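You operate a simulated robot arm through the tools that you are given. There is no shell and no other tool. Be economical: measure what you need, move in short steps, check, and stop when the job is done.

You run a simulated robot arm. Do the job below in one go: nothing can be reset, and whatever is moved stays where it is left.

TASK
Rinse the purple lens from the bath till the gauge shows green.
Fine: sink it in the rinse tank; water off, bath and rinse baskets up at the end. Where these are worked on the way, their far stop is far enough and under half their travel is too little: rinse basket.
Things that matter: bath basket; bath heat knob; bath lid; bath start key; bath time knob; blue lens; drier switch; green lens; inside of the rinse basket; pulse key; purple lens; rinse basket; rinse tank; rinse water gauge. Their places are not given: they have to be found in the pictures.

It is judged by the outcome, as a careful person would: the job done as asked, and still so three seconds after it is handed in. It fails if anything else is knocked over, pushed out of place, dropped, spilled or broken.

THE ROBOT
A 7-joint arm with a two-finger parallel gripper, fixed in place. Base frame: the origin is at the foot of the arm, x ahead of it, y to its left, z up; the work surface is at about z = 0.002. Units: m, degrees, N and s.
With the tool pointing down near the work surface it reaches from about 0.24 to 0.62 m from the base axis. Its first joint turns from -66.0 to 66.0 degrees. Payload 2.6 kg.
The tool frame sits at the grasp point between the pads (the TCP): z along the fingers, y along the line on which they close. The tips reach 0.03 m beyond it. Largest opening 0.094 m; finger width 0.028, thickness 0.01; the body of the gripper, 0.05 by 0.096 m, starts 0.055 m behind the TCP.
Orientation is that of the tool frame in the base frame, as [roll, pitch, yaw] about the fixed x, y, z axes, in that order (R = Rz(yaw) Ry(pitch) Rx(roll)). With the fingers straight down and closing along the base's y, the tool's x points along the base's -x, its y along +y and its z along -z.

THE INTERFACE
- The arm moves only by the tool nudge_tool. Its argument "steps" is a list of rows, each an object (a shift or turn left out is 0, a gripper value left out holds the last) with "offset": the shift along the tool's x, y, z in units of 20 mm (1.0 is 20 mm), a list of three; "turn": the turn, a rotation vector about the tool's x, y, z in units of 5 degrees (1.0 is 5 degrees), a list of three; "jaw": the gripper command, from -1 (shut) to 1 (fully open), values between in proportion. In form: [{"offset": [dx, dy, dz], "turn": [ax, ay, az], "jaw": jaw}, ...]. A call has 1 to 12 rows; each row shifts and turns the commanded pose from where the row before left it, along the tool's axes as they then stand. A call with a number of a shift or a turn outside -1 to 1 is refused whole. Each row takes 0.2 s and may step no farther than 0.05 m and 8.6 degrees from the row before; otherwise, or with a gripper value out of range, the whole call is refused. Where a pose cannot be reached the arm comes as near as it can. A force on the tool above 90 N (or 10 N above the force at the start of the call, whichever is more), or a blocked arm, ends the call early, and 0.2 s more pass. The fingers move at their own pace (about 0.072 m/s each) and stop on an object; they squeeze with about 32 N. The grip force told is the motor's: it shows also when the fingers shut on nothing. Time passes only in rows, and 0.2 s behind the last, so rows that do not move let the fingers close. It gives the time, the measured TCP pose, the force on the tool (base axes), the opening and the grip force at its end, in the units of the frame above (readings bear some noise), with the torque about the TCP (base axes, N m) and any sound that the robot's microphone picked up, and new pictures: "show" is both (left out), scene, wrist or none.
- Cameras (640 x 400 px; columns grow to the right, rows downward): "scene" is fixed at [0.0327, 0.4356, 0.5653]; the picture's right is [-0.77, -0.63, 0.00], its down [-0.40, 0.49, -0.77] and it looks along [0.49, -0.60, -0.64] (base axes); focal length 288 px, centre (320, 200). "wrist" rides on the gripper at [0.076, 0.014, -0.103] in the tool frame; the picture's right is [-0.18, 0.98, 0.00], its down [-0.75, -0.14, -0.64] and it looks along [-0.63, -0.12, 0.77] (tool axes); focal length 243 px, centre (320, 200).
- pixel_to_xyz(camera, pixels): for up to 12 pixels [column, row] of the newest picture of that camera ("zoom" is the newest enlarged one), the place [x, y, z] in the base frame of the surface seen there, good to about 0.002 m, but the place of the scene camera against the robot may be out by one fixed shift of up to 0.012 m in any direction. The clock stands still meanwhile.
- close_up(camera, box): a new picture of the part [left, top, right, bottom] of that camera's present view, enlarged. The clock stands still meanwhile.
- sign_off(): hands the job in; it is judged then, once.

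Go step by step. Measure first, check grasps and placings, and put right what went wrong. The budget is 80 turns and 200 pictures, counting those below and the enlarged ones. Unless the task says otherwise, let go and move clear before handing in, and close with one line.

The tools are called after "Request:" by a JSON object that holds its "name" and its "arguments". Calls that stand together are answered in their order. nudge_tool: Moves the arm, as the interface text tells. Its arguments: {"type":"object","properties":{"steps":{"type":"array"},"show":{"type":"string","enum":["both","scene","wrist","none"]}},"required":["steps"]} The other tools are called the same way: pixel_to_xyz (camera, pixels) gives the place of the surface under pixels of a picture; close_up (camera, box) takes an enlarged picture of a part of a camera's view; sign_off () hands the job in.

At the start:

```text
time_s: 0.0
eef_pos: [0.3858, 0.0647, 0.3413]
orientation: [180.0, 0.0, -180.0]
wrist_force: [-0.6, 0.0, -0.3]
torque: [-0.03, 0.03, -0.02]
grip_width: 0.0939
gripper_force: 0.1
```

scene: 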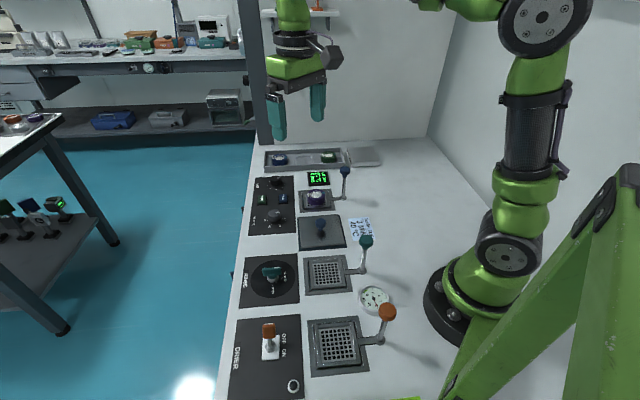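
wrist: 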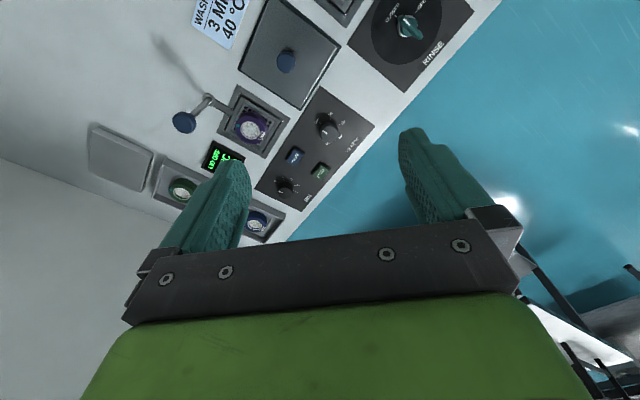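

The scene shows a bench with a bath (purple lens near (316,198)), a lid at (320,232), a rinse station (328,272) and a drier (338,345). I'll enlarge these views first.

Request:
{"name": "close_up", "arguments": {"camera": "scene", "box": [230, 140, 390, 240]}}

Request:
{"name": "close_up", "arguments": {"camera": "scene", "box": [220, 230, 420, 400]}}

Request:
{"name": "close_up", "arguments": {"camera": "wrist", "box": [80, 0, 480, 240]}}

Request:
{"name": "pixel_to_xyz", "arguments": {"camera": "scene", "pixels": [[316, 198], [345, 170], [366, 241], [327, 272], [272, 271], [321, 223], [346, 198], [362, 268], [347, 271], [320, 245], [375, 295], [279, 159]]}}

```text
4.00 times, centred on (310, 190) of scene
```

zoom: 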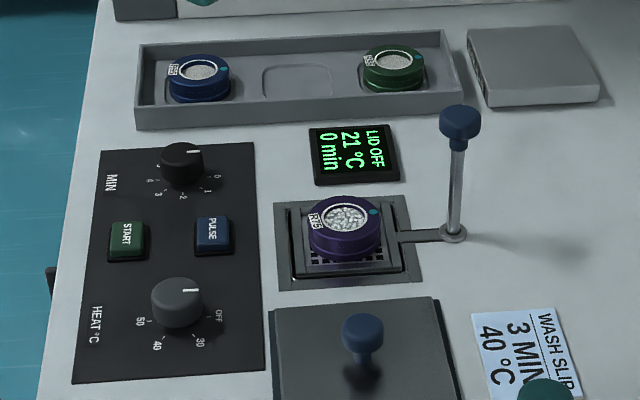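

```text
2.35 times, centred on (320, 315) of scene
```

zoom: 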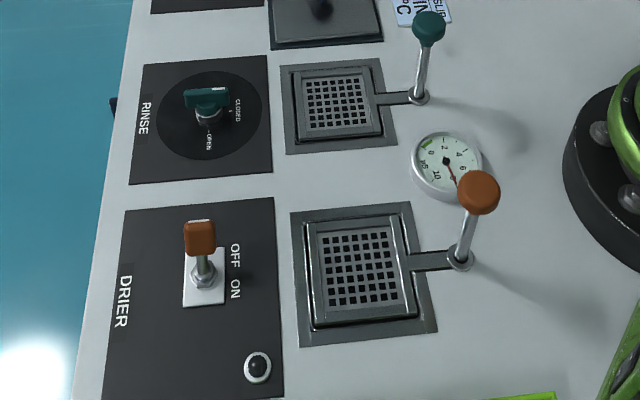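

```text
1.60 times, centred on (280, 120) of wrist
```

zoom: 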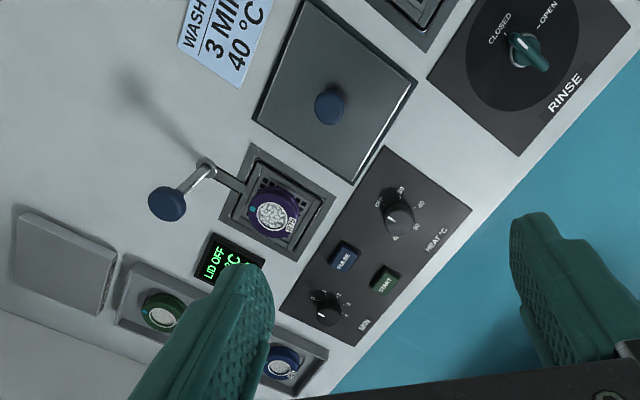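

```text
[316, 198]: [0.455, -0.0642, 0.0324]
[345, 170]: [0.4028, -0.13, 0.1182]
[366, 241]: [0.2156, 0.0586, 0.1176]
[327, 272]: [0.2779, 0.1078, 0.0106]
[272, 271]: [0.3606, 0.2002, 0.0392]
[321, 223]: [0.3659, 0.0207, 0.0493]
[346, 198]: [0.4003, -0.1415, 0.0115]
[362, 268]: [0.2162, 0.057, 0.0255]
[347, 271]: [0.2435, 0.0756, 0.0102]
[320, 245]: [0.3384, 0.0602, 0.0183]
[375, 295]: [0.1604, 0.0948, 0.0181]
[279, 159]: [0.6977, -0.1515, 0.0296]
```

All baskets seem to be up and the lens sits in the raised bath basket. I'll measure the lens and rinse parts with the wrist camera and look closely at the gauge.

Request:
{"name": "pixel_to_xyz", "arguments": {"camera": "wrist", "pixels": [[251, 127], [235, 124], [267, 130], [184, 122], [207, 99], [286, 61], [410, 28], [255, 108], [217, 116], [272, 157], [181, 190], [337, 0]]}}

Request:
{"name": "pixel_to_xyz", "arguments": {"camera": "scene", "pixels": [[309, 198], [323, 197], [321, 222], [274, 269], [330, 157]]}}

Request:
{"name": "close_up", "arguments": {"camera": "scene", "box": [350, 280, 400, 315]}}

Request:
{"name": "close_up", "arguments": {"camera": "scene", "box": [290, 225, 390, 305]}}

Request:
{"name": "close_up", "arguments": {"camera": "wrist", "box": [190, 70, 310, 170]}}

```text
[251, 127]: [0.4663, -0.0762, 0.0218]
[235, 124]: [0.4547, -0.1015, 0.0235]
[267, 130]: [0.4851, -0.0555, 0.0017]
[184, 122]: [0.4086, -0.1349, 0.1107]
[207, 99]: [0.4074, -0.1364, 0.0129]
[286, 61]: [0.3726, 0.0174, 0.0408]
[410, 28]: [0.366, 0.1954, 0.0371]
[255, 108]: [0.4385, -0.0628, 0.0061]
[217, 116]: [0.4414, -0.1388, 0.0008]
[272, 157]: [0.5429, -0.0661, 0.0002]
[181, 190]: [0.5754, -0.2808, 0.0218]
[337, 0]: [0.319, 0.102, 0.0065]
```

```text
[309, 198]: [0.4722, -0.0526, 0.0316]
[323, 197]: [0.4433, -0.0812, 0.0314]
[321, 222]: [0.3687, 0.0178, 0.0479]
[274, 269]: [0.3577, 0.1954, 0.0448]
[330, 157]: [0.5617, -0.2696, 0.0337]
```

```text
11.43 times, centred on (375, 298) of scene
```

zoom: 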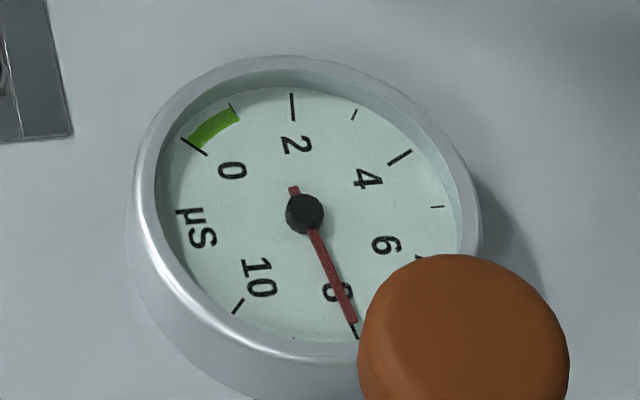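

```text
5.00 times, centred on (340, 265) of scene
```

zoom: 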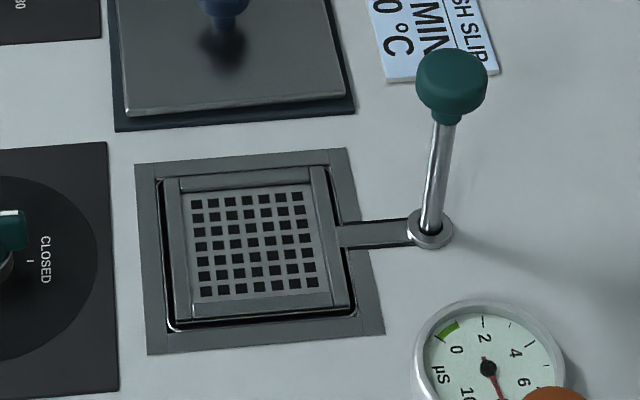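

```text
4.00 times, centred on (250, 120) of wrist
```

zoom: 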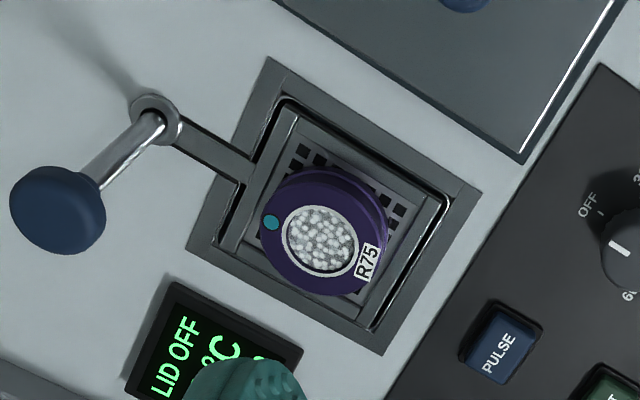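

The gauge reads about 8 µS and green is 0–1. The scene camera is shifted by about (+0.006, -0.004, -0.007). I'll move above the lens and turn about 45° so the jaws line up with the bench.

Request:
{"name": "nudge_tool", "arguments": {"steps": [{"offset": [-0.53, -0.98, 0.85]}, {"offset": [-0.53, -0.98, 0.85]}, {"offset": [-0.53, -0.98, 0.85]}, {"offset": [-0.53, -0.98, 0.85]}, {"offset": [-0.53, -0.98, 0.85]}, {"offset": [-0.53, -0.98, 0.85]}, {"offset": [-0.53, -0.98, 0.85]}, {"turn": [0, 0, 1]}, {"turn": [0, 0, 1]}, {"turn": [0, 0, 1]}, {"turn": [0, 0, 1]}, {"turn": [0, 0, 1]}], "show": "none"}}

Request:
{"name": "nudge_tool", "arguments": {"steps": [{"turn": [0, 0, 1]}, {"turn": [0, 0, 1]}, {"turn": [0, 0, 1]}, {"turn": [0, 0, 1]}]}}

```text
time_s: 2.6
eef_pos: [0.4605, -0.0744, 0.222]
orientation: [180.0, 0.0, 154.9]
wrist_force: [0.3, -1.1, 0.0]
torque: [-0.02, 0.0, 0.0]
grip_width: 0.0938
gripper_force: 0.1
```

```text
time_s: 3.6
eef_pos: [0.4621, -0.0731, 0.2214]
orientation: [-180.0, 0.0, 135.0]
wrist_force: [-0.1, -0.3, -0.7]
torque: [0.02, 0.02, 0.02]
grip_width: 0.0941
gripper_force: 0.1
```

scene: 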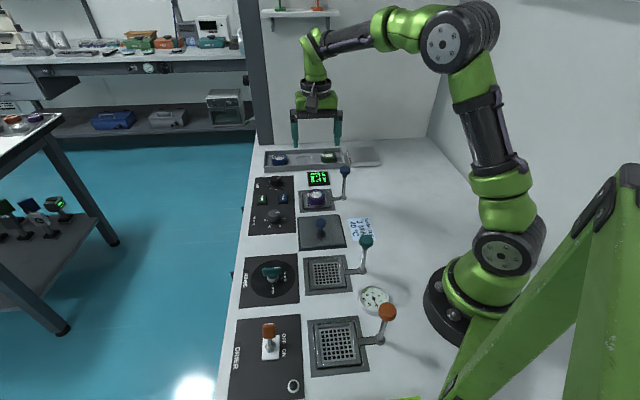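
wrist: 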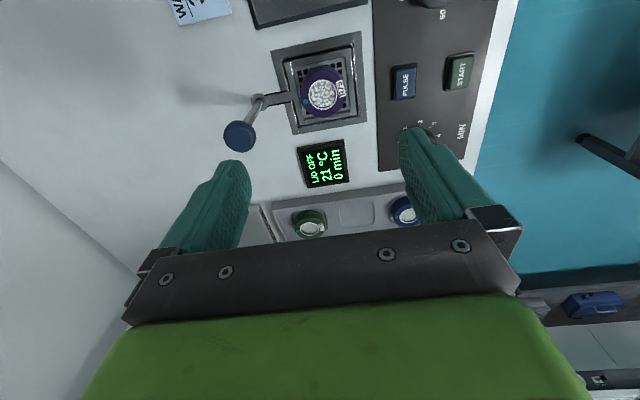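

The lens is at wrist pixel (322,93). I'll enlarge and measure it.

Request:
{"name": "close_up", "arguments": {"camera": "wrist", "box": [220, 20, 380, 160]}}

Request:
{"name": "pixel_to_xyz", "arguments": {"camera": "wrist", "pixels": [[322, 92], [302, 97], [344, 90], [324, 113], [240, 137], [259, 101], [274, 57], [358, 34], [367, 118], [294, 133], [291, 75], [346, 62]]}}

```text
2.86 times, centred on (300, 90) of wrist
```

zoom: 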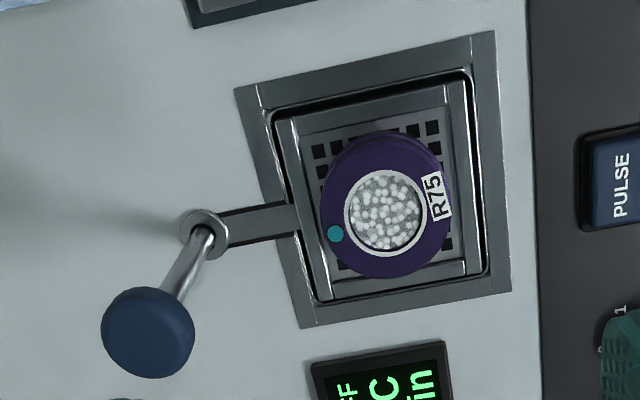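

```text
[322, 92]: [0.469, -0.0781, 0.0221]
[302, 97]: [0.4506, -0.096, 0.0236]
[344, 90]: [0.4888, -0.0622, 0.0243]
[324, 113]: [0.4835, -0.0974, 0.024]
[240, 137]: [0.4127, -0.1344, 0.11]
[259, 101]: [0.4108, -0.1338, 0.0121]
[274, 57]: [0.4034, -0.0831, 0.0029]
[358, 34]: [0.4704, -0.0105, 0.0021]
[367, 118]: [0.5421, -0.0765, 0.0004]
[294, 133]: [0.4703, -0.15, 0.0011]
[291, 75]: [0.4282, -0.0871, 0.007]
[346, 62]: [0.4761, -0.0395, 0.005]
```

The bath frame is centred at about (0.471,-0.080) and turned 2.3° from my yaw. The lens is about 0.052 m across with its top at z≈0.024. I'll go down partway with the jaws at 0.075 and check.

Request:
{"name": "nudge_tool", "arguments": {"steps": [{"offset": [-0.5, 0.07, 0.5], "turn": [0, 0, -0.46], "jaw": 0.6}, {"offset": [0, 0, 1]}, {"offset": [0, 0, 1]}, {"offset": [0, 0, 1]}, {"offset": [0, 0, 1]}, {"offset": [0, 0, 1]}, {"offset": [0, 0, 0.5]}]}}

```text
time_s: 5.2
eef_pos: [0.4694, -0.0803, 0.1004]
orientation: [179.8, -0.1, 137.3]
wrist_force: [-0.2, -0.8, 0.0]
torque: [0.02, 0.0, -0.04]
grip_width: 0.0754
gripper_force: 0.0
```

scene: 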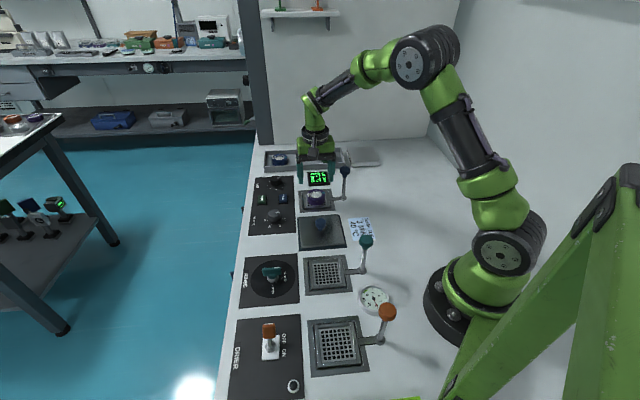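
wrist: 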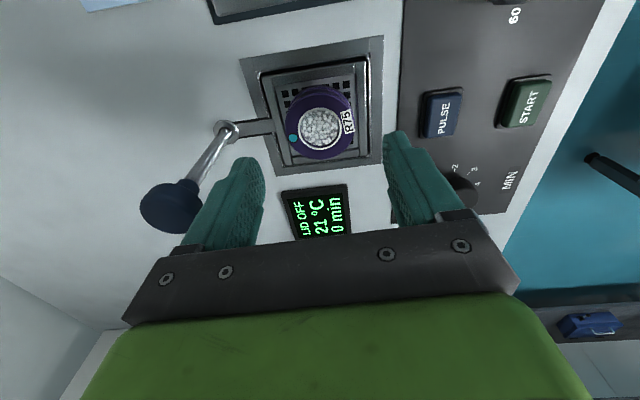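

The fingers straddle the lens at (320,128), with the knob to the left. I'll re-measure the lens edges from here.

Request:
{"name": "pixel_to_xyz", "arguments": {"camera": "wrist", "pixels": [[320, 130], [286, 137], [355, 125], [323, 157], [318, 102], [317, 88], [172, 207], [190, 185]]}}

Request:
{"name": "close_up", "arguments": {"camera": "wrist", "box": [130, 60, 410, 235]}}

```text
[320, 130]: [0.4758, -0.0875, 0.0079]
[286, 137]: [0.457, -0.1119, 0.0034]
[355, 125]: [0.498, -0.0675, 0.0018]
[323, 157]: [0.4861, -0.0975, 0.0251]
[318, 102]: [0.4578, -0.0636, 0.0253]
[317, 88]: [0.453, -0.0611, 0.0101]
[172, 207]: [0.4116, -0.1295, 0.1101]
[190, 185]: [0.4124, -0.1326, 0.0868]
```

```text
2.29 times, centred on (270, 148) of wrist
```

zoom: 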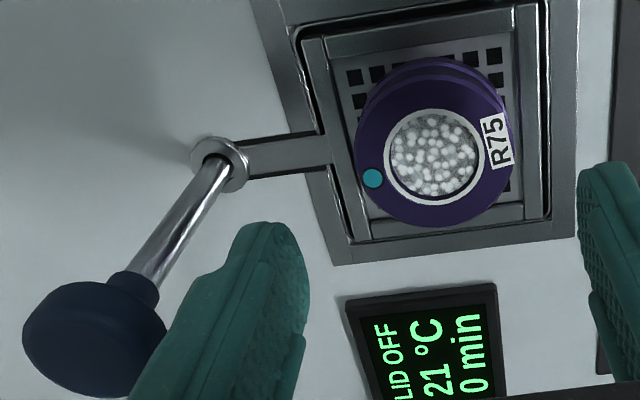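

The lens centre is about (0.472,-0.0805). I'll descend to TCP z≈0.038 and close.

Request:
{"name": "nudge_tool", "arguments": {"steps": [{"offset": [-0.1, 0.09, 1]}, {"offset": [0, 0, 1]}, {"offset": [0, 0, 0.6]}, {"offset": [0, 0, 0.52]}, {"jaw": -0.2}, {"jaw": -0.2}, {"jaw": -0.2}]}}

```text
time_s: 6.8
eef_pos: [0.4717, -0.0795, 0.0391]
orientation: [-180.0, 0.0, 137.2]
wrist_force: [-0.2, -0.5, -0.2]
torque: [0.01, -0.01, 0.0]
grip_width: 0.0534
gripper_force: 32.3
```

scene: 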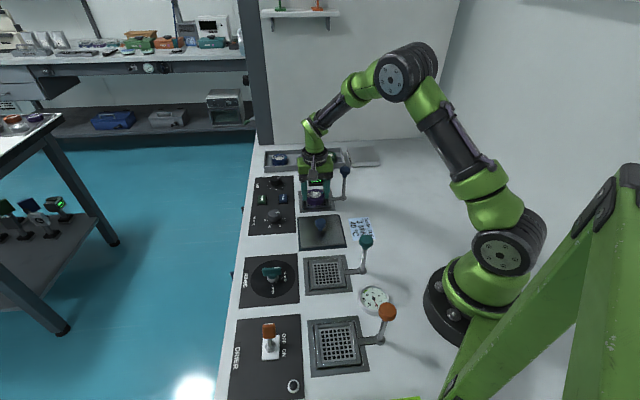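
wrist: 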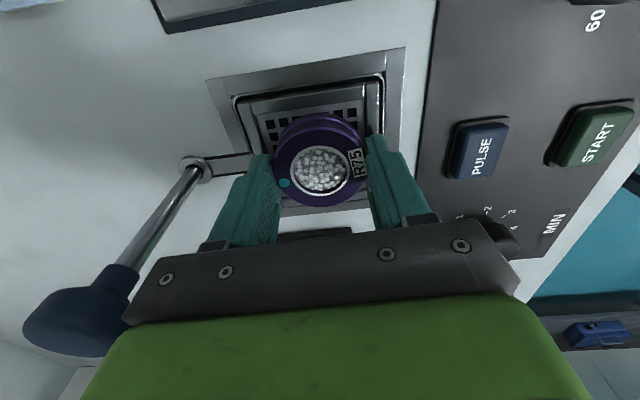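

The lens is gripped (0.0534 m, 32 N). I'll lift it straight up and check.

Request:
{"name": "nudge_tool", "arguments": {"steps": [{"offset": [0, 0, -0.5]}, {"offset": [0, 0, -1]}, {"offset": [0, 0, -1]}, {"offset": [0, 0, -1]}, {"offset": [0, 0, -1]}, {"offset": [0, 0, -1]}, {"offset": [0, 0, -1]}, {"offset": [0, 0, -1]}, {"offset": [0, 0, -1]}], "show": "wrist"}}

Request:
{"name": "nudge_tool", "arguments": {"steps": [{"offset": [0.5, 0, 0]}, {"offset": [0.94, 0.04, 0]}, {"offset": [0.94, 0.04, 0]}, {"offset": [0.94, 0.04, 0]}, {"offset": [0.94, 0.04, 0]}, {"offset": [0.94, 0.04, 0]}, {"offset": [0.94, 0.04, 0]}, {"offset": [0.94, 0.04, 0]}, {"offset": [0.94, 0.04, 0]}, {"offset": [0.94, 0.04, 0]}, {"offset": [0.94, 0.04, 0]}, {"offset": [0.94, 0.04, 0]}], "show": "none"}}

Request:
{"name": "nudge_tool", "arguments": {"steps": [{"offset": [0.94, 0, 0]}, {"offset": [0.94, 0, 0]}, {"offset": [0.3, 0, 0]}, {}]}}

```text
time_s: 8.8
eef_pos: [0.4707, -0.0797, 0.2097]
orientation: [179.9, 0.0, 137.3]
wrist_force: [0.3, 0.0, -1.3]
torque: [0.0, 0.04, 0.0]
grip_width: 0.0533
gripper_force: 32.3
```

wrist: 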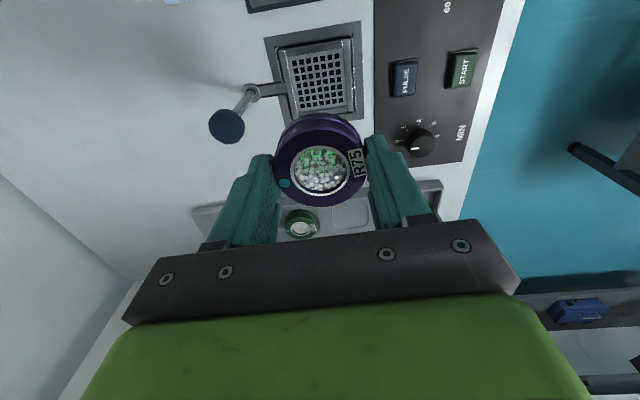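

```text
time_s: 11.4
eef_pos: [0.3182, 0.0748, 0.2083]
orientation: [180.0, 0.0, 137.3]
wrist_force: [-0.5, -0.2, -0.5]
torque: [-0.01, -0.03, -0.01]
grip_width: 0.0533
gripper_force: 32.4
```

```text
time_s: 12.4
eef_pos: [0.2852, 0.1037, 0.2086]
orientation: [180.0, -0.1, 137.2]
wrist_force: [-0.6, -0.2, -0.4]
torque: [0.03, 0.02, 0.0]
grip_width: 0.0528
gripper_force: 32.2
```

scene: 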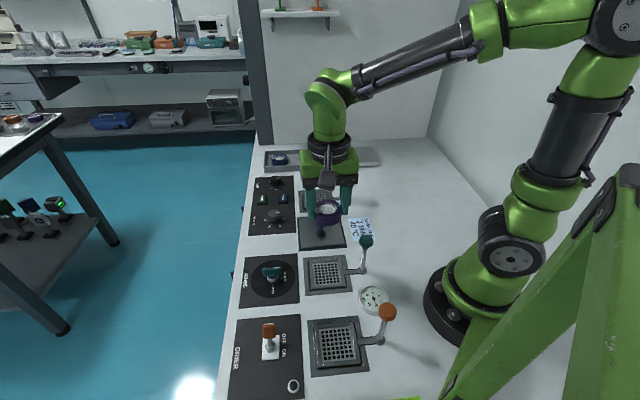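
wrist: 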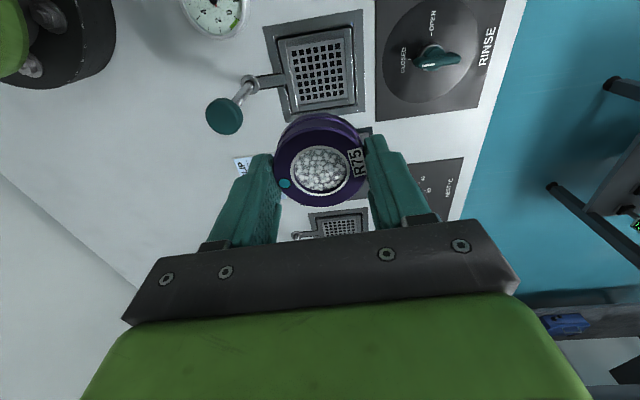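

The rinse basket shows at wrist pixel (320,70). I'll measure its frame, lever and valve.

Request:
{"name": "pixel_to_xyz", "arguments": {"camera": "wrist", "pixels": [[264, 26], [361, 12], [364, 107], [286, 122], [320, 70], [292, 45], [346, 37], [297, 105], [351, 97], [222, 113], [250, 82], [434, 58]]}}

Request:
{"name": "close_up", "arguments": {"camera": "wrist", "box": [190, 0, 390, 140]}}

Request:
{"name": "close_up", "arguments": {"camera": "wrist", "box": [370, 0, 510, 130]}}

```text
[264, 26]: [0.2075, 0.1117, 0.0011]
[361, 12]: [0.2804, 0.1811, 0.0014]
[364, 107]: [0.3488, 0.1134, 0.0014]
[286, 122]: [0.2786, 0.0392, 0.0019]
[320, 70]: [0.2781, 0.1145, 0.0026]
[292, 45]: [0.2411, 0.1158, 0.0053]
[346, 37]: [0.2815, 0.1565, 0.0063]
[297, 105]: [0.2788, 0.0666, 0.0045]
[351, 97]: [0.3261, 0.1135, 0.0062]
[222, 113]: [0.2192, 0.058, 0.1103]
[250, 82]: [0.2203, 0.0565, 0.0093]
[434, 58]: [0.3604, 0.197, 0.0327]
```

```text
2.86 times, centred on (290, 70) of wrist
```

zoom: 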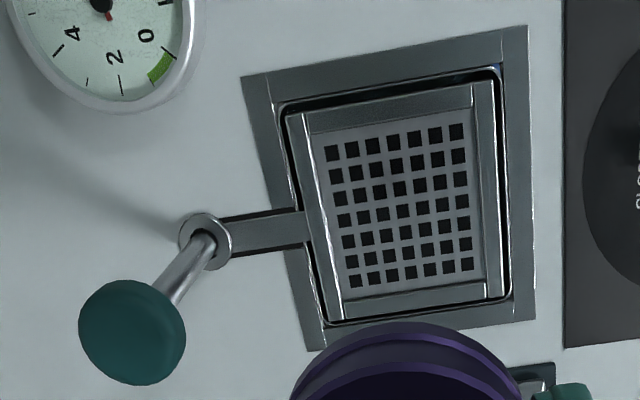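

```text
3.08 times, centred on (440, 65) of wrist
```

zoom: 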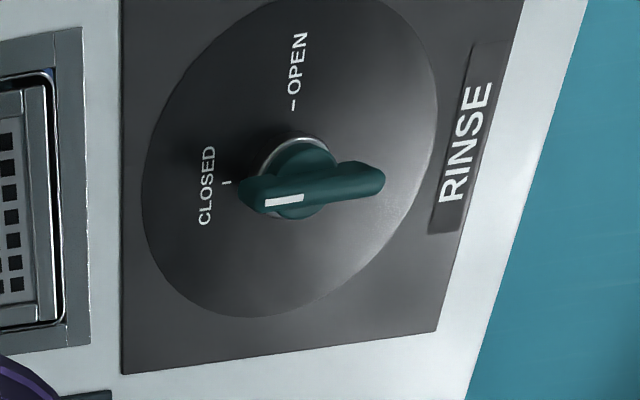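

The rinse basket is centred at about (0.280,0.112), with its floor at nearly the same height as the bath's. I'll lower the lens to just above contact and look.

Request:
{"name": "nudge_tool", "arguments": {"steps": [{"offset": [0.47, 0.13, 0]}, {"offset": [0, 0, 1]}, {"offset": [0, 0, 1]}, {"offset": [0, 0, 1]}, {"offset": [0, 0, 1]}, {"offset": [0, 0, 1]}, {"offset": [0, 0, 1]}, {"offset": [0, 0, 1]}, {"offset": [0, 0, 0.7]}, {}]}}

```text
time_s: 14.6
eef_pos: [0.2809, 0.1111, 0.0543]
orientation: [179.9, 0.0, 137.3]
wrist_force: [0.2, -1.0, -0.5]
torque: [-0.01, 0.0, 0.01]
grip_width: 0.0533
gripper_force: 32.0
```

scene: 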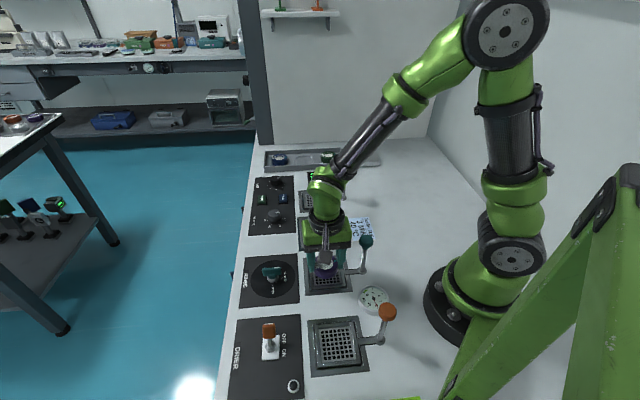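
wrist: 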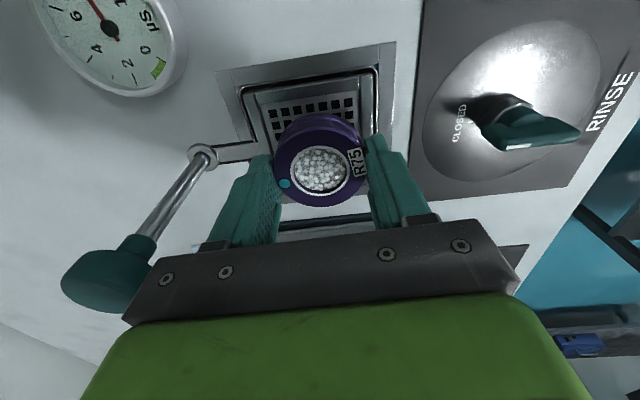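

It is well centred over the basket. I'll lower the last 15 mm and feel for contact.

Request:
{"name": "nudge_tool", "arguments": {"steps": [{"offset": [0, 0, 0.4]}, {"offset": [0, 0, 0.2]}, {"offset": [0, 0, 0.15]}, {}]}}

```text
time_s: 15.6
eef_pos: [0.2809, 0.1118, 0.0399]
orientation: [-180.0, 0.1, 137.3]
wrist_force: [0.9, 0.1, -0.7]
torque: [0.0, -0.01, 0.0]
grip_width: 0.0532
gripper_force: 31.7
```

scene: 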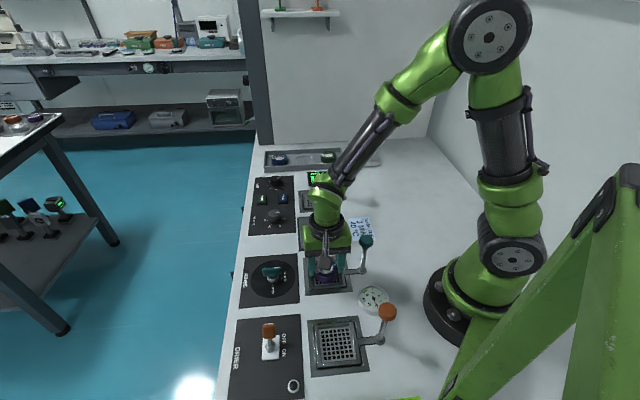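
wrist: 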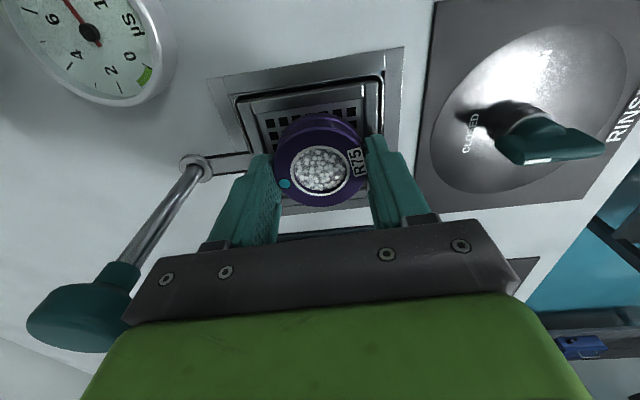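

No contact yet at z 0.0399. I'll try another millimetre and then release.

Request:
{"name": "nudge_tool", "arguments": {"steps": [{"offset": [0, 0, 0.06]}, {}], "show": "none"}}

Request:
{"name": "nudge_tool", "arguments": {"steps": [{"jaw": 0.25}, {"jaw": 0.5}, {"jaw": 0.55}, {"offset": [0, 0, -0.5]}, {"offset": [0, 0, -1]}, {"offset": [0, 0, -1]}, {"offset": [0, 0, -1]}, {"offset": [0, 0, -1]}]}}

```text
time_s: 16.2
eef_pos: [0.2815, 0.111, 0.0391]
orientation: [179.9, -0.1, 137.3]
wrist_force: [0.0, -0.1, -0.8]
torque: [0.01, -0.03, 0.0]
grip_width: 0.0531
gripper_force: 32.0
```

```text
time_s: 18.0
eef_pos: [0.2799, 0.1112, 0.1288]
orientation: [-180.0, -0.1, 137.4]
wrist_force: [0.2, 0.9, -0.3]
torque: [0.0, 0.03, -0.01]
grip_width: 0.073
gripper_force: 0.0
```

scene: 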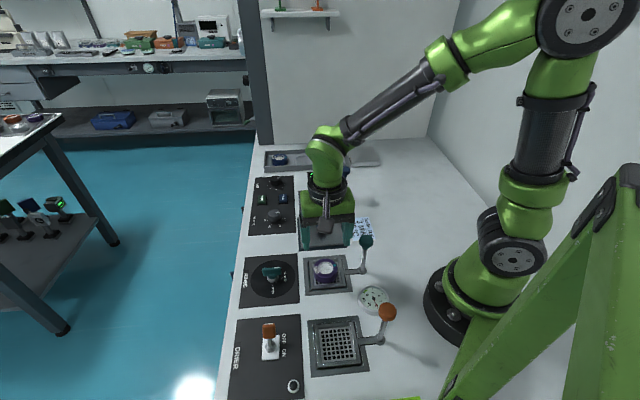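
wrist: 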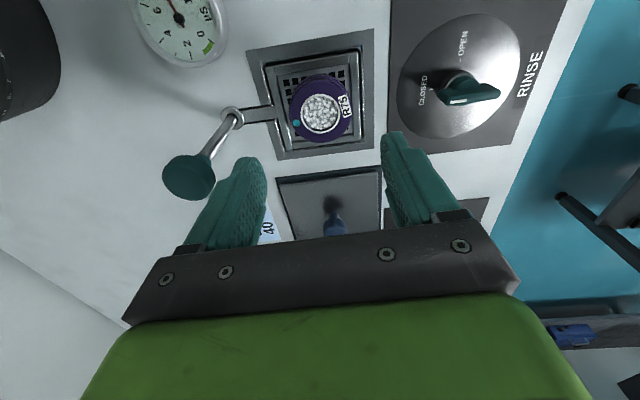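

The purple lens sits in the rinse basket at wrist (320,112). Next I'll go above the rinse lever knob at (0.219,0.058) to test reach.

Request:
{"name": "nudge_tool", "arguments": {"steps": [{"offset": [0, 0, -1]}, {"offset": [0, 0, -1]}, {"offset": [0, 0, -1]}, {"offset": [0.11, -1, 0]}, {"offset": [0.11, -1, 0]}, {"offset": [0.11, -1, 0]}, {"offset": [0.11, -1, 0]}, {}]}}

```text
time_s: 19.8
eef_pos: [0.2194, 0.0594, 0.1894]
orientation: [-180.0, 0.0, 137.3]
wrist_force: [-0.2, 0.2, 0.3]
torque: [0.04, 0.02, 0.03]
grip_width: 0.0728
gripper_force: 0.2
```

scene: 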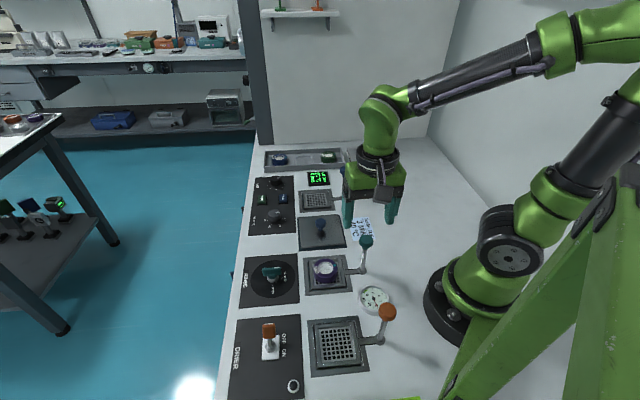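
wrist: 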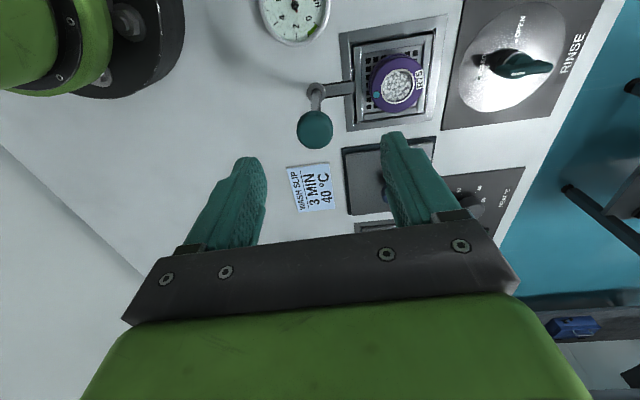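

The reach is fine here. I'll measure the knob at (316,128).

Request:
{"name": "pixel_to_xyz", "arguments": {"camera": "wrist", "pixels": [[315, 124], [299, 130], [331, 128], [317, 145], [316, 114], [320, 92]]}}

Request:
{"name": "close_up", "arguments": {"camera": "scene", "box": [290, 220, 410, 310]}}

```text
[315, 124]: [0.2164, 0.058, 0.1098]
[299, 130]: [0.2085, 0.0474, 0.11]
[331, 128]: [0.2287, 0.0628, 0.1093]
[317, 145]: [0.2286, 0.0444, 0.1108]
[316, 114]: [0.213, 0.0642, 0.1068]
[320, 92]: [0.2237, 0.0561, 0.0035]
```

```text
4.44 times, centred on (350, 265) of scene
```

zoom: 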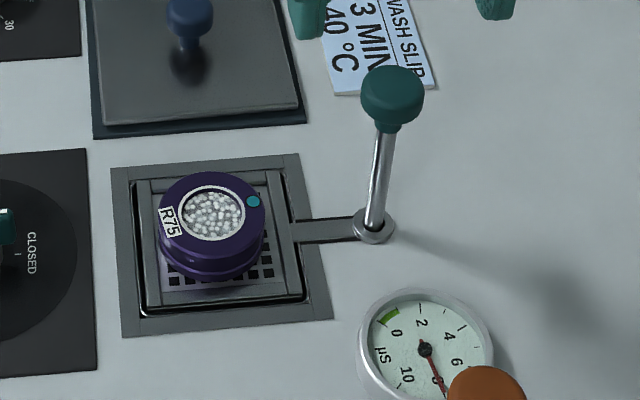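

The knob is centred near (0.2195,0.0555) with its top at z 0.11. I'll descend around it and grip it.

Request:
{"name": "nudge_tool", "arguments": {"steps": [{"offset": [-0.14, -0.14, 1]}, {"offset": [0, 0, 1]}, {"offset": [0, 0, 1]}, {"offset": [0, 0, 1]}, {"offset": [0, 0, 0.3]}, {"jaw": -0.6}, {"jaw": -0.6}, {"jaw": -0.6}, {"jaw": -0.6}]}}

```text
time_s: 21.8
eef_pos: [0.2186, 0.0522, 0.1025]
orientation: [-179.5, 0.0, 137.0]
wrist_force: [-13.6, -38.9, -3.9]
torque: [0.16, -0.3, -0.55]
grip_width: 0.0298
gripper_force: 44.7
```

scene: 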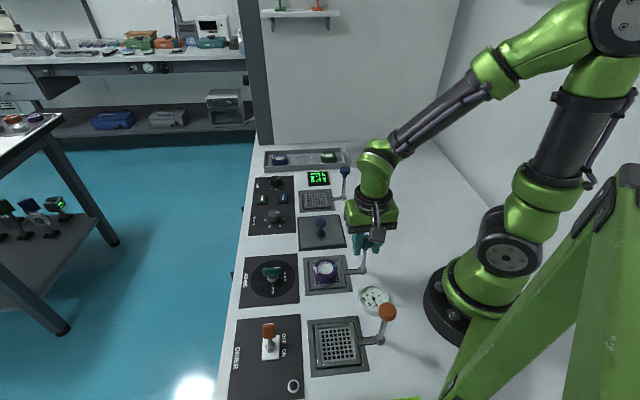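
wrist: 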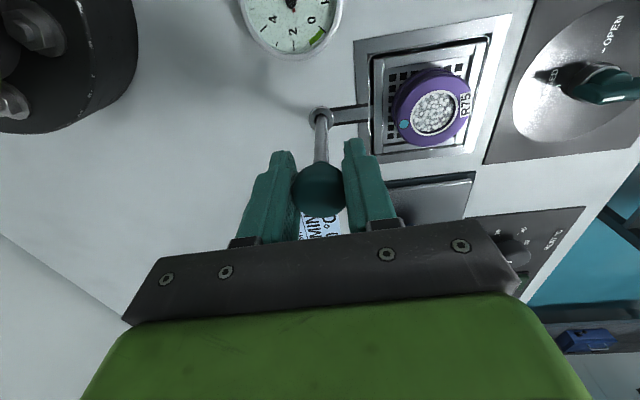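

The knob is gripped (0.030 m), but a side force of about 40 N says it sits around 3 mm towards -y. I'll shift the command to relieve it.

Request:
{"name": "nudge_tool", "arguments": {"steps": [{"offset": [-0.08, -0.16, 0]}, {}], "show": "none"}}

```text
time_s: 22.4
eef_pos: [0.2188, 0.0513, 0.1032]
orientation: [-180.0, 0.0, 137.4]
wrist_force: [-12.9, -3.3, -5.7]
torque: [0.13, 0.13, -0.26]
grip_width: 0.03
gripper_force: 44.9
```

The side force is mostly gone. I'll press down in small steps and watch the forces.

Request:
{"name": "nudge_tool", "arguments": {"steps": [{"offset": [0.04, -0.04, 0.2]}, {"offset": [0, 0, 0.2]}, {"offset": [0, 0, 0.2]}, {"offset": [0, 0, 0.2]}]}}

```text
time_s: 23.4
eef_pos: [0.2184, 0.0529, 0.0874]
orientation: [179.9, 0.1, 137.3]
wrist_force: [-6.8, 19.1, -0.2]
torque: [-0.08, 0.02, 0.0]
grip_width: 0.0299
gripper_force: 45.1
```

scene: 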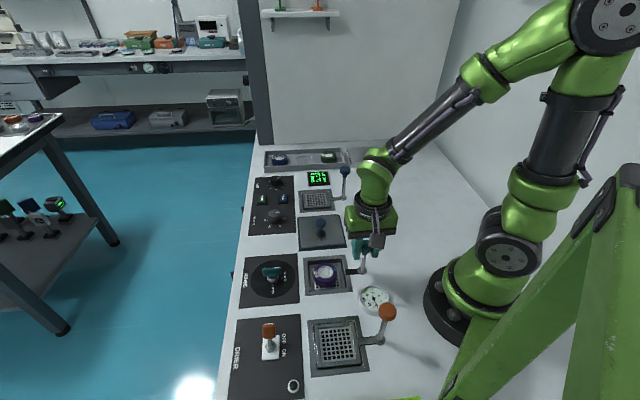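
wrist: 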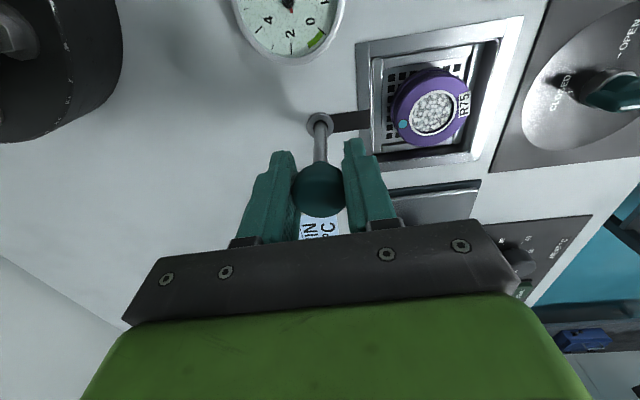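

The basket is sinking (the arm slot at (350,120) is now empty) with little force. I'll continue down to the stop.

Request:
{"name": "nudge_tool", "arguments": {"steps": [{"offset": [0.03, 0.05, 0.25]}, {"offset": [0, 0, 0.25]}, {"offset": [0, 0, 0.25]}, {"offset": [0, 0, 0.25]}, {}]}}

```text
time_s: 24.6
eef_pos: [0.2174, 0.0521, 0.0664]
orientation: [-179.9, 0.0, 137.3]
wrist_force: [-6.7, 4.9, -1.7]
torque: [-0.21, -0.87, 0.12]
grip_width: 0.0297
gripper_force: 45.0
```

scene: 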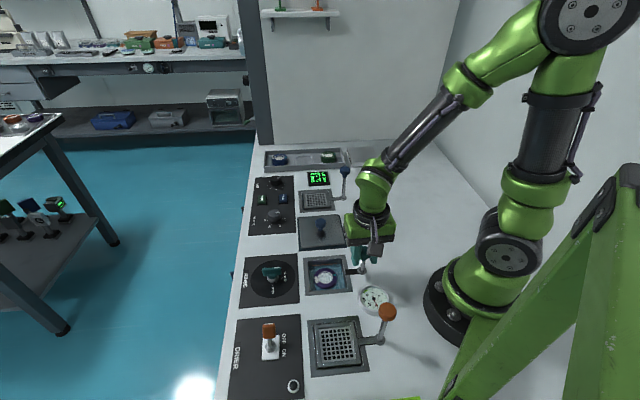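
wrist: 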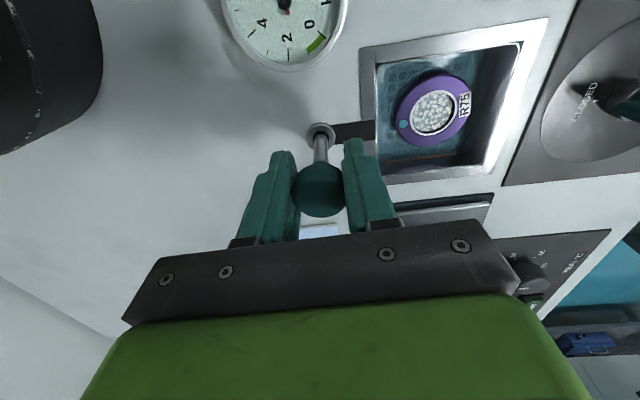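

The basket has sunk 37 mm and water now covers it. I'll continue gently until I feel the stop.

Request:
{"name": "nudge_tool", "arguments": {"steps": [{"offset": [0, 0, 0.2]}, {"offset": [0, 0, 0.2]}, {"offset": [0, 0, 0.2]}, {}]}}

```text
time_s: 25.6
eef_pos: [0.2195, 0.0532, 0.0552]
orientation: [-179.6, -0.3, 137.2]
wrist_force: [-18.8, -2.8, -0.6]
torque: [0.22, 0.05, -0.04]
grip_width: 0.03
gripper_force: 45.0
```

scene: 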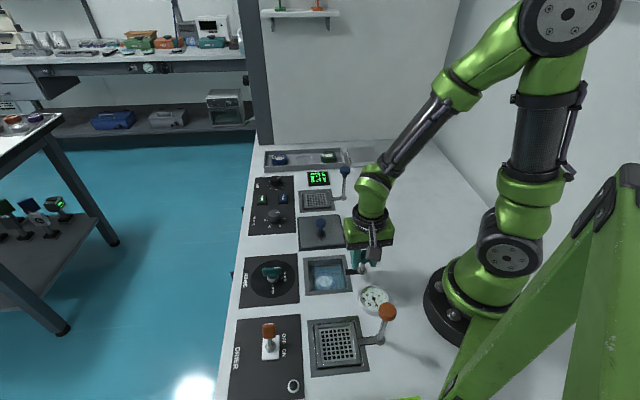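
wrist: 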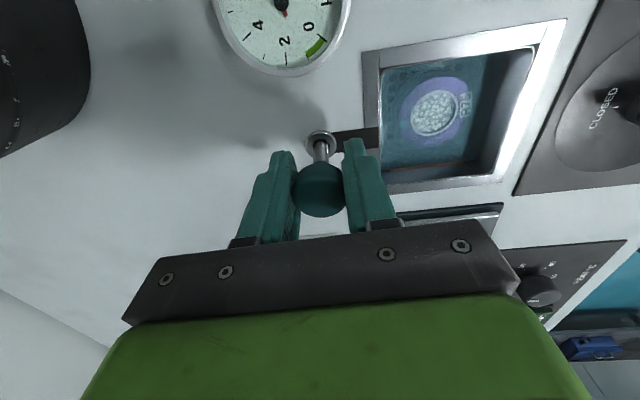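

The lens is submerged and there is no stop yet. I'll press a bit farther.

Request:
{"name": "nudge_tool", "arguments": {"steps": [{"offset": [0.04, -0.04, 0.2]}, {"offset": [0, 0, 0.2]}, {"offset": [0, 0, 0.2]}, {}]}}

```text
time_s: 26.6
eef_pos: [0.2196, 0.0528, 0.0438]
orientation: [-179.5, -0.4, 137.1]
wrist_force: [-23.9, -19.6, 8.8]
torque: [-0.05, -0.7, -0.05]
grip_width: 0.0298
gripper_force: 44.8
out of reach, approached as far as the arm can: row 1
```

scene: 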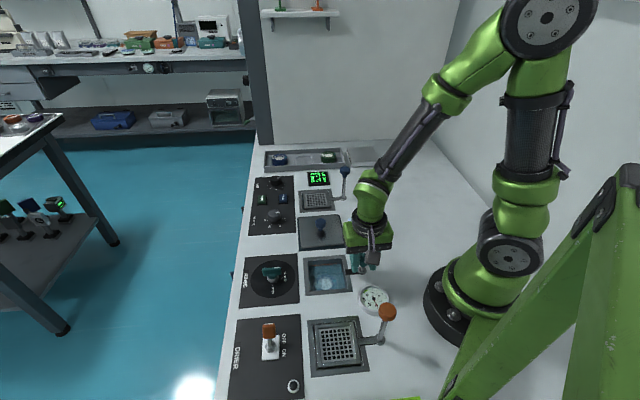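
wrist: 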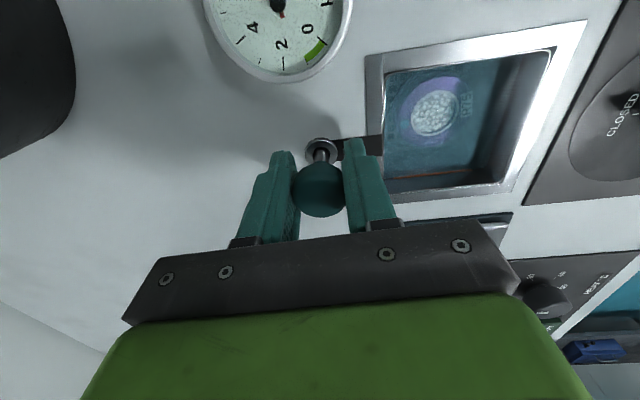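

The basket is down about 59 mm, deep under water, and the arm is near its reach limit. I'll release, rise, and check that it stays down.

Request:
{"name": "nudge_tool", "arguments": {"steps": [{"jaw": 0.1}, {"jaw": 0.1}, {"offset": [0, 0, -0.5]}, {"offset": [0, 0, -1]}, {"offset": [0, 0, -1]}, {"offset": [0, 0, -1]}, {"offset": [0, 0, -1]}, {"offset": [0, 0, -1]}]}}

```text
time_s: 28.4
eef_pos: [0.2209, 0.0541, 0.1544]
orientation: [-180.0, 0.0, 137.3]
wrist_force: [0.5, -0.1, 0.6]
torque: [0.01, -0.02, 0.0]
grip_width: 0.0519
gripper_force: 0.2
```

scene: 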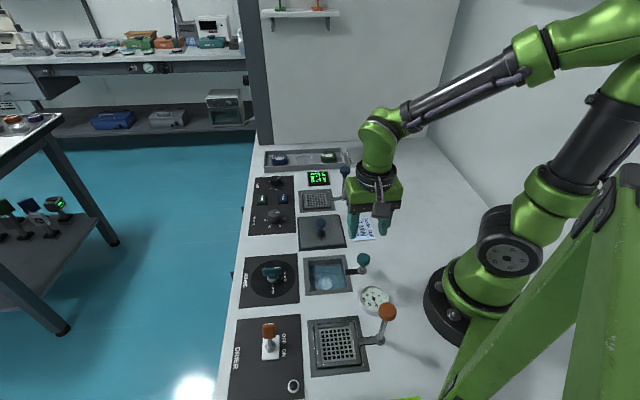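
wrist: 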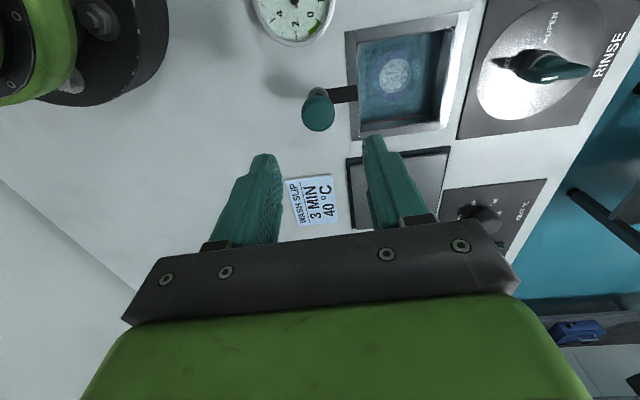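

The basket stays down with the lens under water. Next is the valve at about (0.361,0.197), whose pointer is at CLOSED and OPEN lies towards -v. I'll move there, then turn -90° to grip the bar across.

Request:
{"name": "nudge_tool", "arguments": {"steps": [{"offset": [0, 0.3, -1]}, {"offset": [0, 0.7, -1]}, {"offset": [-0.03, 1, 0]}, {"offset": [-0.03, 1, 0]}, {"offset": [-0.03, 1, 0]}, {"offset": [-0.03, 1, 0]}, {"offset": [-0.03, 1, 0]}, {"offset": [-0.03, 1, 0]}, {"offset": [-0.03, 1, 0]}, {"offset": [-0.03, 1, 0]}, {"offset": [-0.03, 1, 0]}, {}], "show": "none"}}

Request:
{"name": "nudge_tool", "arguments": {"steps": [{"turn": [0, 0, -1]}, {"turn": [0, 0, -1]}, {"turn": [0, 0, -1]}, {"turn": [0, 0, -1]}, {"turn": [0, 0, -1]}, {"turn": [0, 0, -1]}, {"turn": [0, 0, -1]}, {"turn": [0, 0, -1]}, {"turn": [0, 0, -1]}, {"turn": [0, 0, -1]}, {"turn": [0, 0, -1]}, {"turn": [0, 0, -1]}], "show": "none"}}

Request:
{"name": "nudge_tool", "arguments": {"steps": [{"turn": [0, 0, -1]}, {"turn": [0, 0, -1]}, {"turn": [0, 0, -1]}, {"turn": [0, 0, -1]}, {"turn": [0, 0, -1]}, {"turn": [0, 0, -1]}, {}]}}

```text
time_s: 31.0
eef_pos: [0.3618, 0.1973, 0.1926]
orientation: [-180.0, 0.0, 137.3]
wrist_force: [0.2, 0.2, -0.2]
torque: [-0.02, -0.02, -0.02]
grip_width: 0.0518
gripper_force: 0.1
```

```text
time_s: 33.6
eef_pos: [0.3617, 0.1974, 0.1943]
orientation: [180.0, 0.0, -162.6]
wrist_force: [0.6, 0.0, -0.4]
torque: [-0.01, 0.02, 0.0]
grip_width: 0.0518
gripper_force: 0.2
```

```text
time_s: 35.2
eef_pos: [0.3604, 0.1973, 0.1937]
orientation: [-179.9, 0.1, -132.6]
wrist_force: [0.5, -0.7, 0.0]
torque: [0.01, 0.01, 0.02]
grip_width: 0.0517
gripper_force: 0.2
```

scene: 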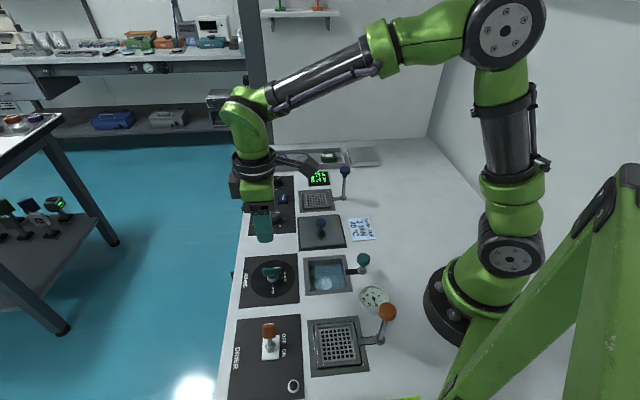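
wrist: 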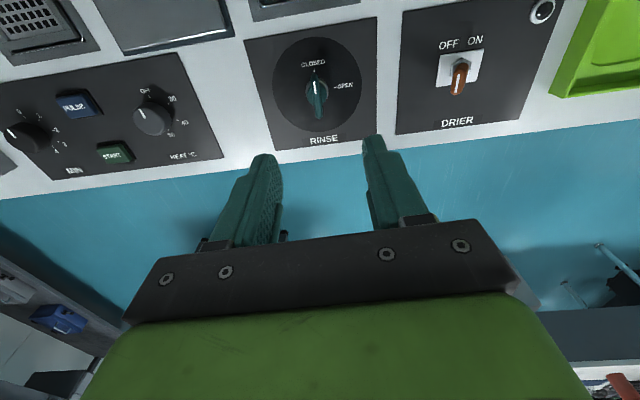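

Request:
{"name": "close_up", "arguments": {"camera": "wrist", "box": [260, 30, 380, 150]}}

Request:
{"name": "pixel_to_xyz", "arguments": {"camera": "wrist", "pixels": [[316, 88], [317, 78], [318, 105], [320, 117], [316, 66], [334, 86], [276, 84], [366, 79], [326, 92], [307, 91]]}}

```text
3.33 times, centred on (320, 90) of wrist
```

zoom: 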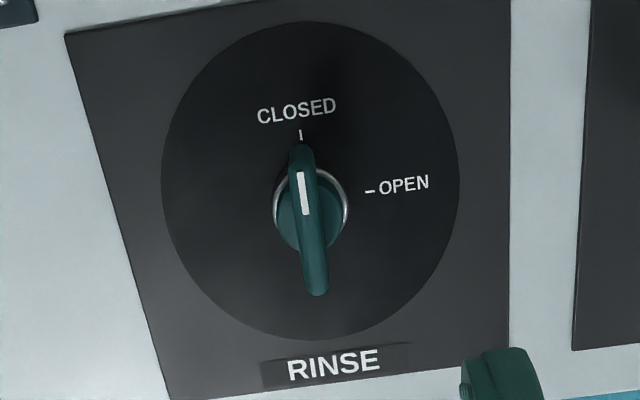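

```text
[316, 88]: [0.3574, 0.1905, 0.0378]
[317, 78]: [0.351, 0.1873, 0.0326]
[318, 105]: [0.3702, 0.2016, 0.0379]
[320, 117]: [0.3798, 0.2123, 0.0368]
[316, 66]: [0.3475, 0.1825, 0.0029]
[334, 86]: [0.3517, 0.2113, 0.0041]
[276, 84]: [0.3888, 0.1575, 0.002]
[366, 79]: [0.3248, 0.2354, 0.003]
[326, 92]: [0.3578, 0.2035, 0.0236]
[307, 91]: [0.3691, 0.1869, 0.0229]
```

The bar runs roughly towards (320,117), with OPEN 90° clockwise. I'll locate the dial centre from its rim.

Request:
{"name": "pixel_to_xyz", "arguments": {"camera": "wrist", "pixels": [[273, 86], [361, 84], [317, 38], [318, 131], [295, 43], [340, 43], [317, 100], [317, 96]]}}

```text
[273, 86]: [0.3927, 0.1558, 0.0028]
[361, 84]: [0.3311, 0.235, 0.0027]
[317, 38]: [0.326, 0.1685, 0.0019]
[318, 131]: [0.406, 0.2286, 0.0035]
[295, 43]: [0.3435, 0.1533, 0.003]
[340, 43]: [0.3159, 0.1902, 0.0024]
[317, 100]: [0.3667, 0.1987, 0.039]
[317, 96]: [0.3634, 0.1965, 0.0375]
```

The dial centre is about (0.364,0.197) and the bar top is at z≈0.038. I'll descend to TCP z 0.055 and close on the bar.

Request:
{"name": "nudge_tool", "arguments": {"steps": [{"offset": [-0.11, -0.14, 1]}, {"offset": [0, 0, 1]}, {"offset": [0, 0, 1]}, {"offset": [0, 0, 1]}, {"offset": [0, 0, 1]}, {"offset": [0, 0, 1]}, {"offset": [0, 0, 0.93]}, {"jaw": -0.3}, {"jaw": -0.7}, {"jaw": -1}, {}]}}

```text
time_s: 37.6
eef_pos: [0.3651, 0.1953, 0.0539]
orientation: [180.0, 0.0, -132.9]
wrist_force: [7.9, -2.0, -9.1]
torque: [0.15, -0.33, -1.21]
grip_width: 0.0089
gripper_force: 42.6
```

scene: 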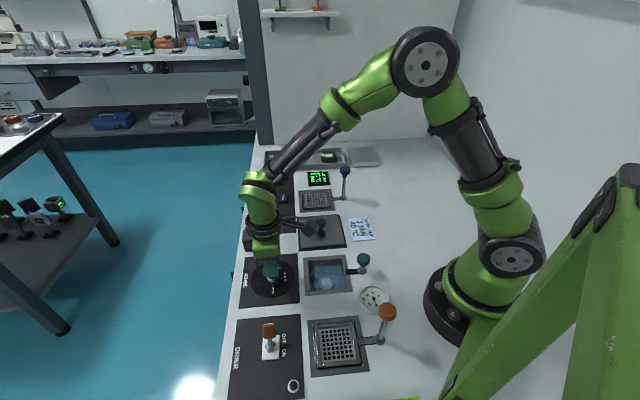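
wrist: 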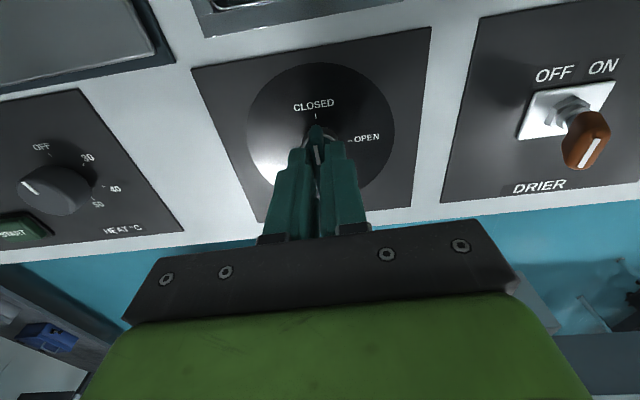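

The bar is gripped (0.009 m). I'll turn 30° clockwise as a test.

Request:
{"name": "nudge_tool", "arguments": {"steps": [{"turn": [0, 0, 1]}, {"turn": [0, 0, 1]}, {"turn": [0, 0, 1]}, {"turn": [0, 0, 1]}, {"turn": [0, 0, 1]}, {"turn": [0, 0, 1]}]}}

```text
time_s: 39.0
eef_pos: [0.3643, 0.1968, 0.0553]
orientation: [-179.9, 0.0, -162.9]
wrist_force: [12.9, -4.0, -9.7]
torque: [-0.39, 0.69, -0.03]
grip_width: 0.0083
gripper_force: 42.7
```

scene: 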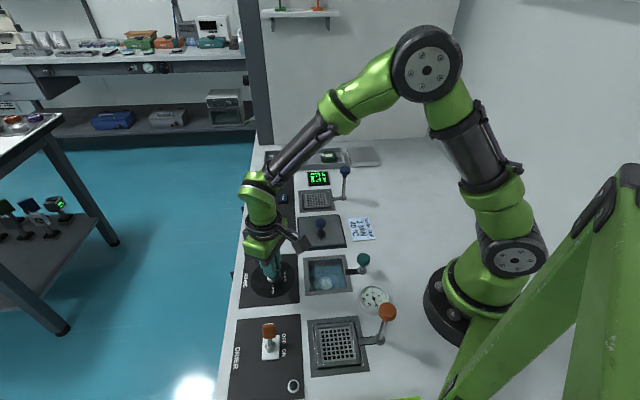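
wrist: 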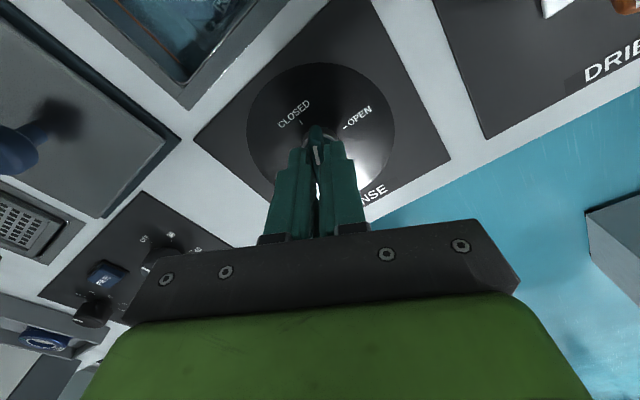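

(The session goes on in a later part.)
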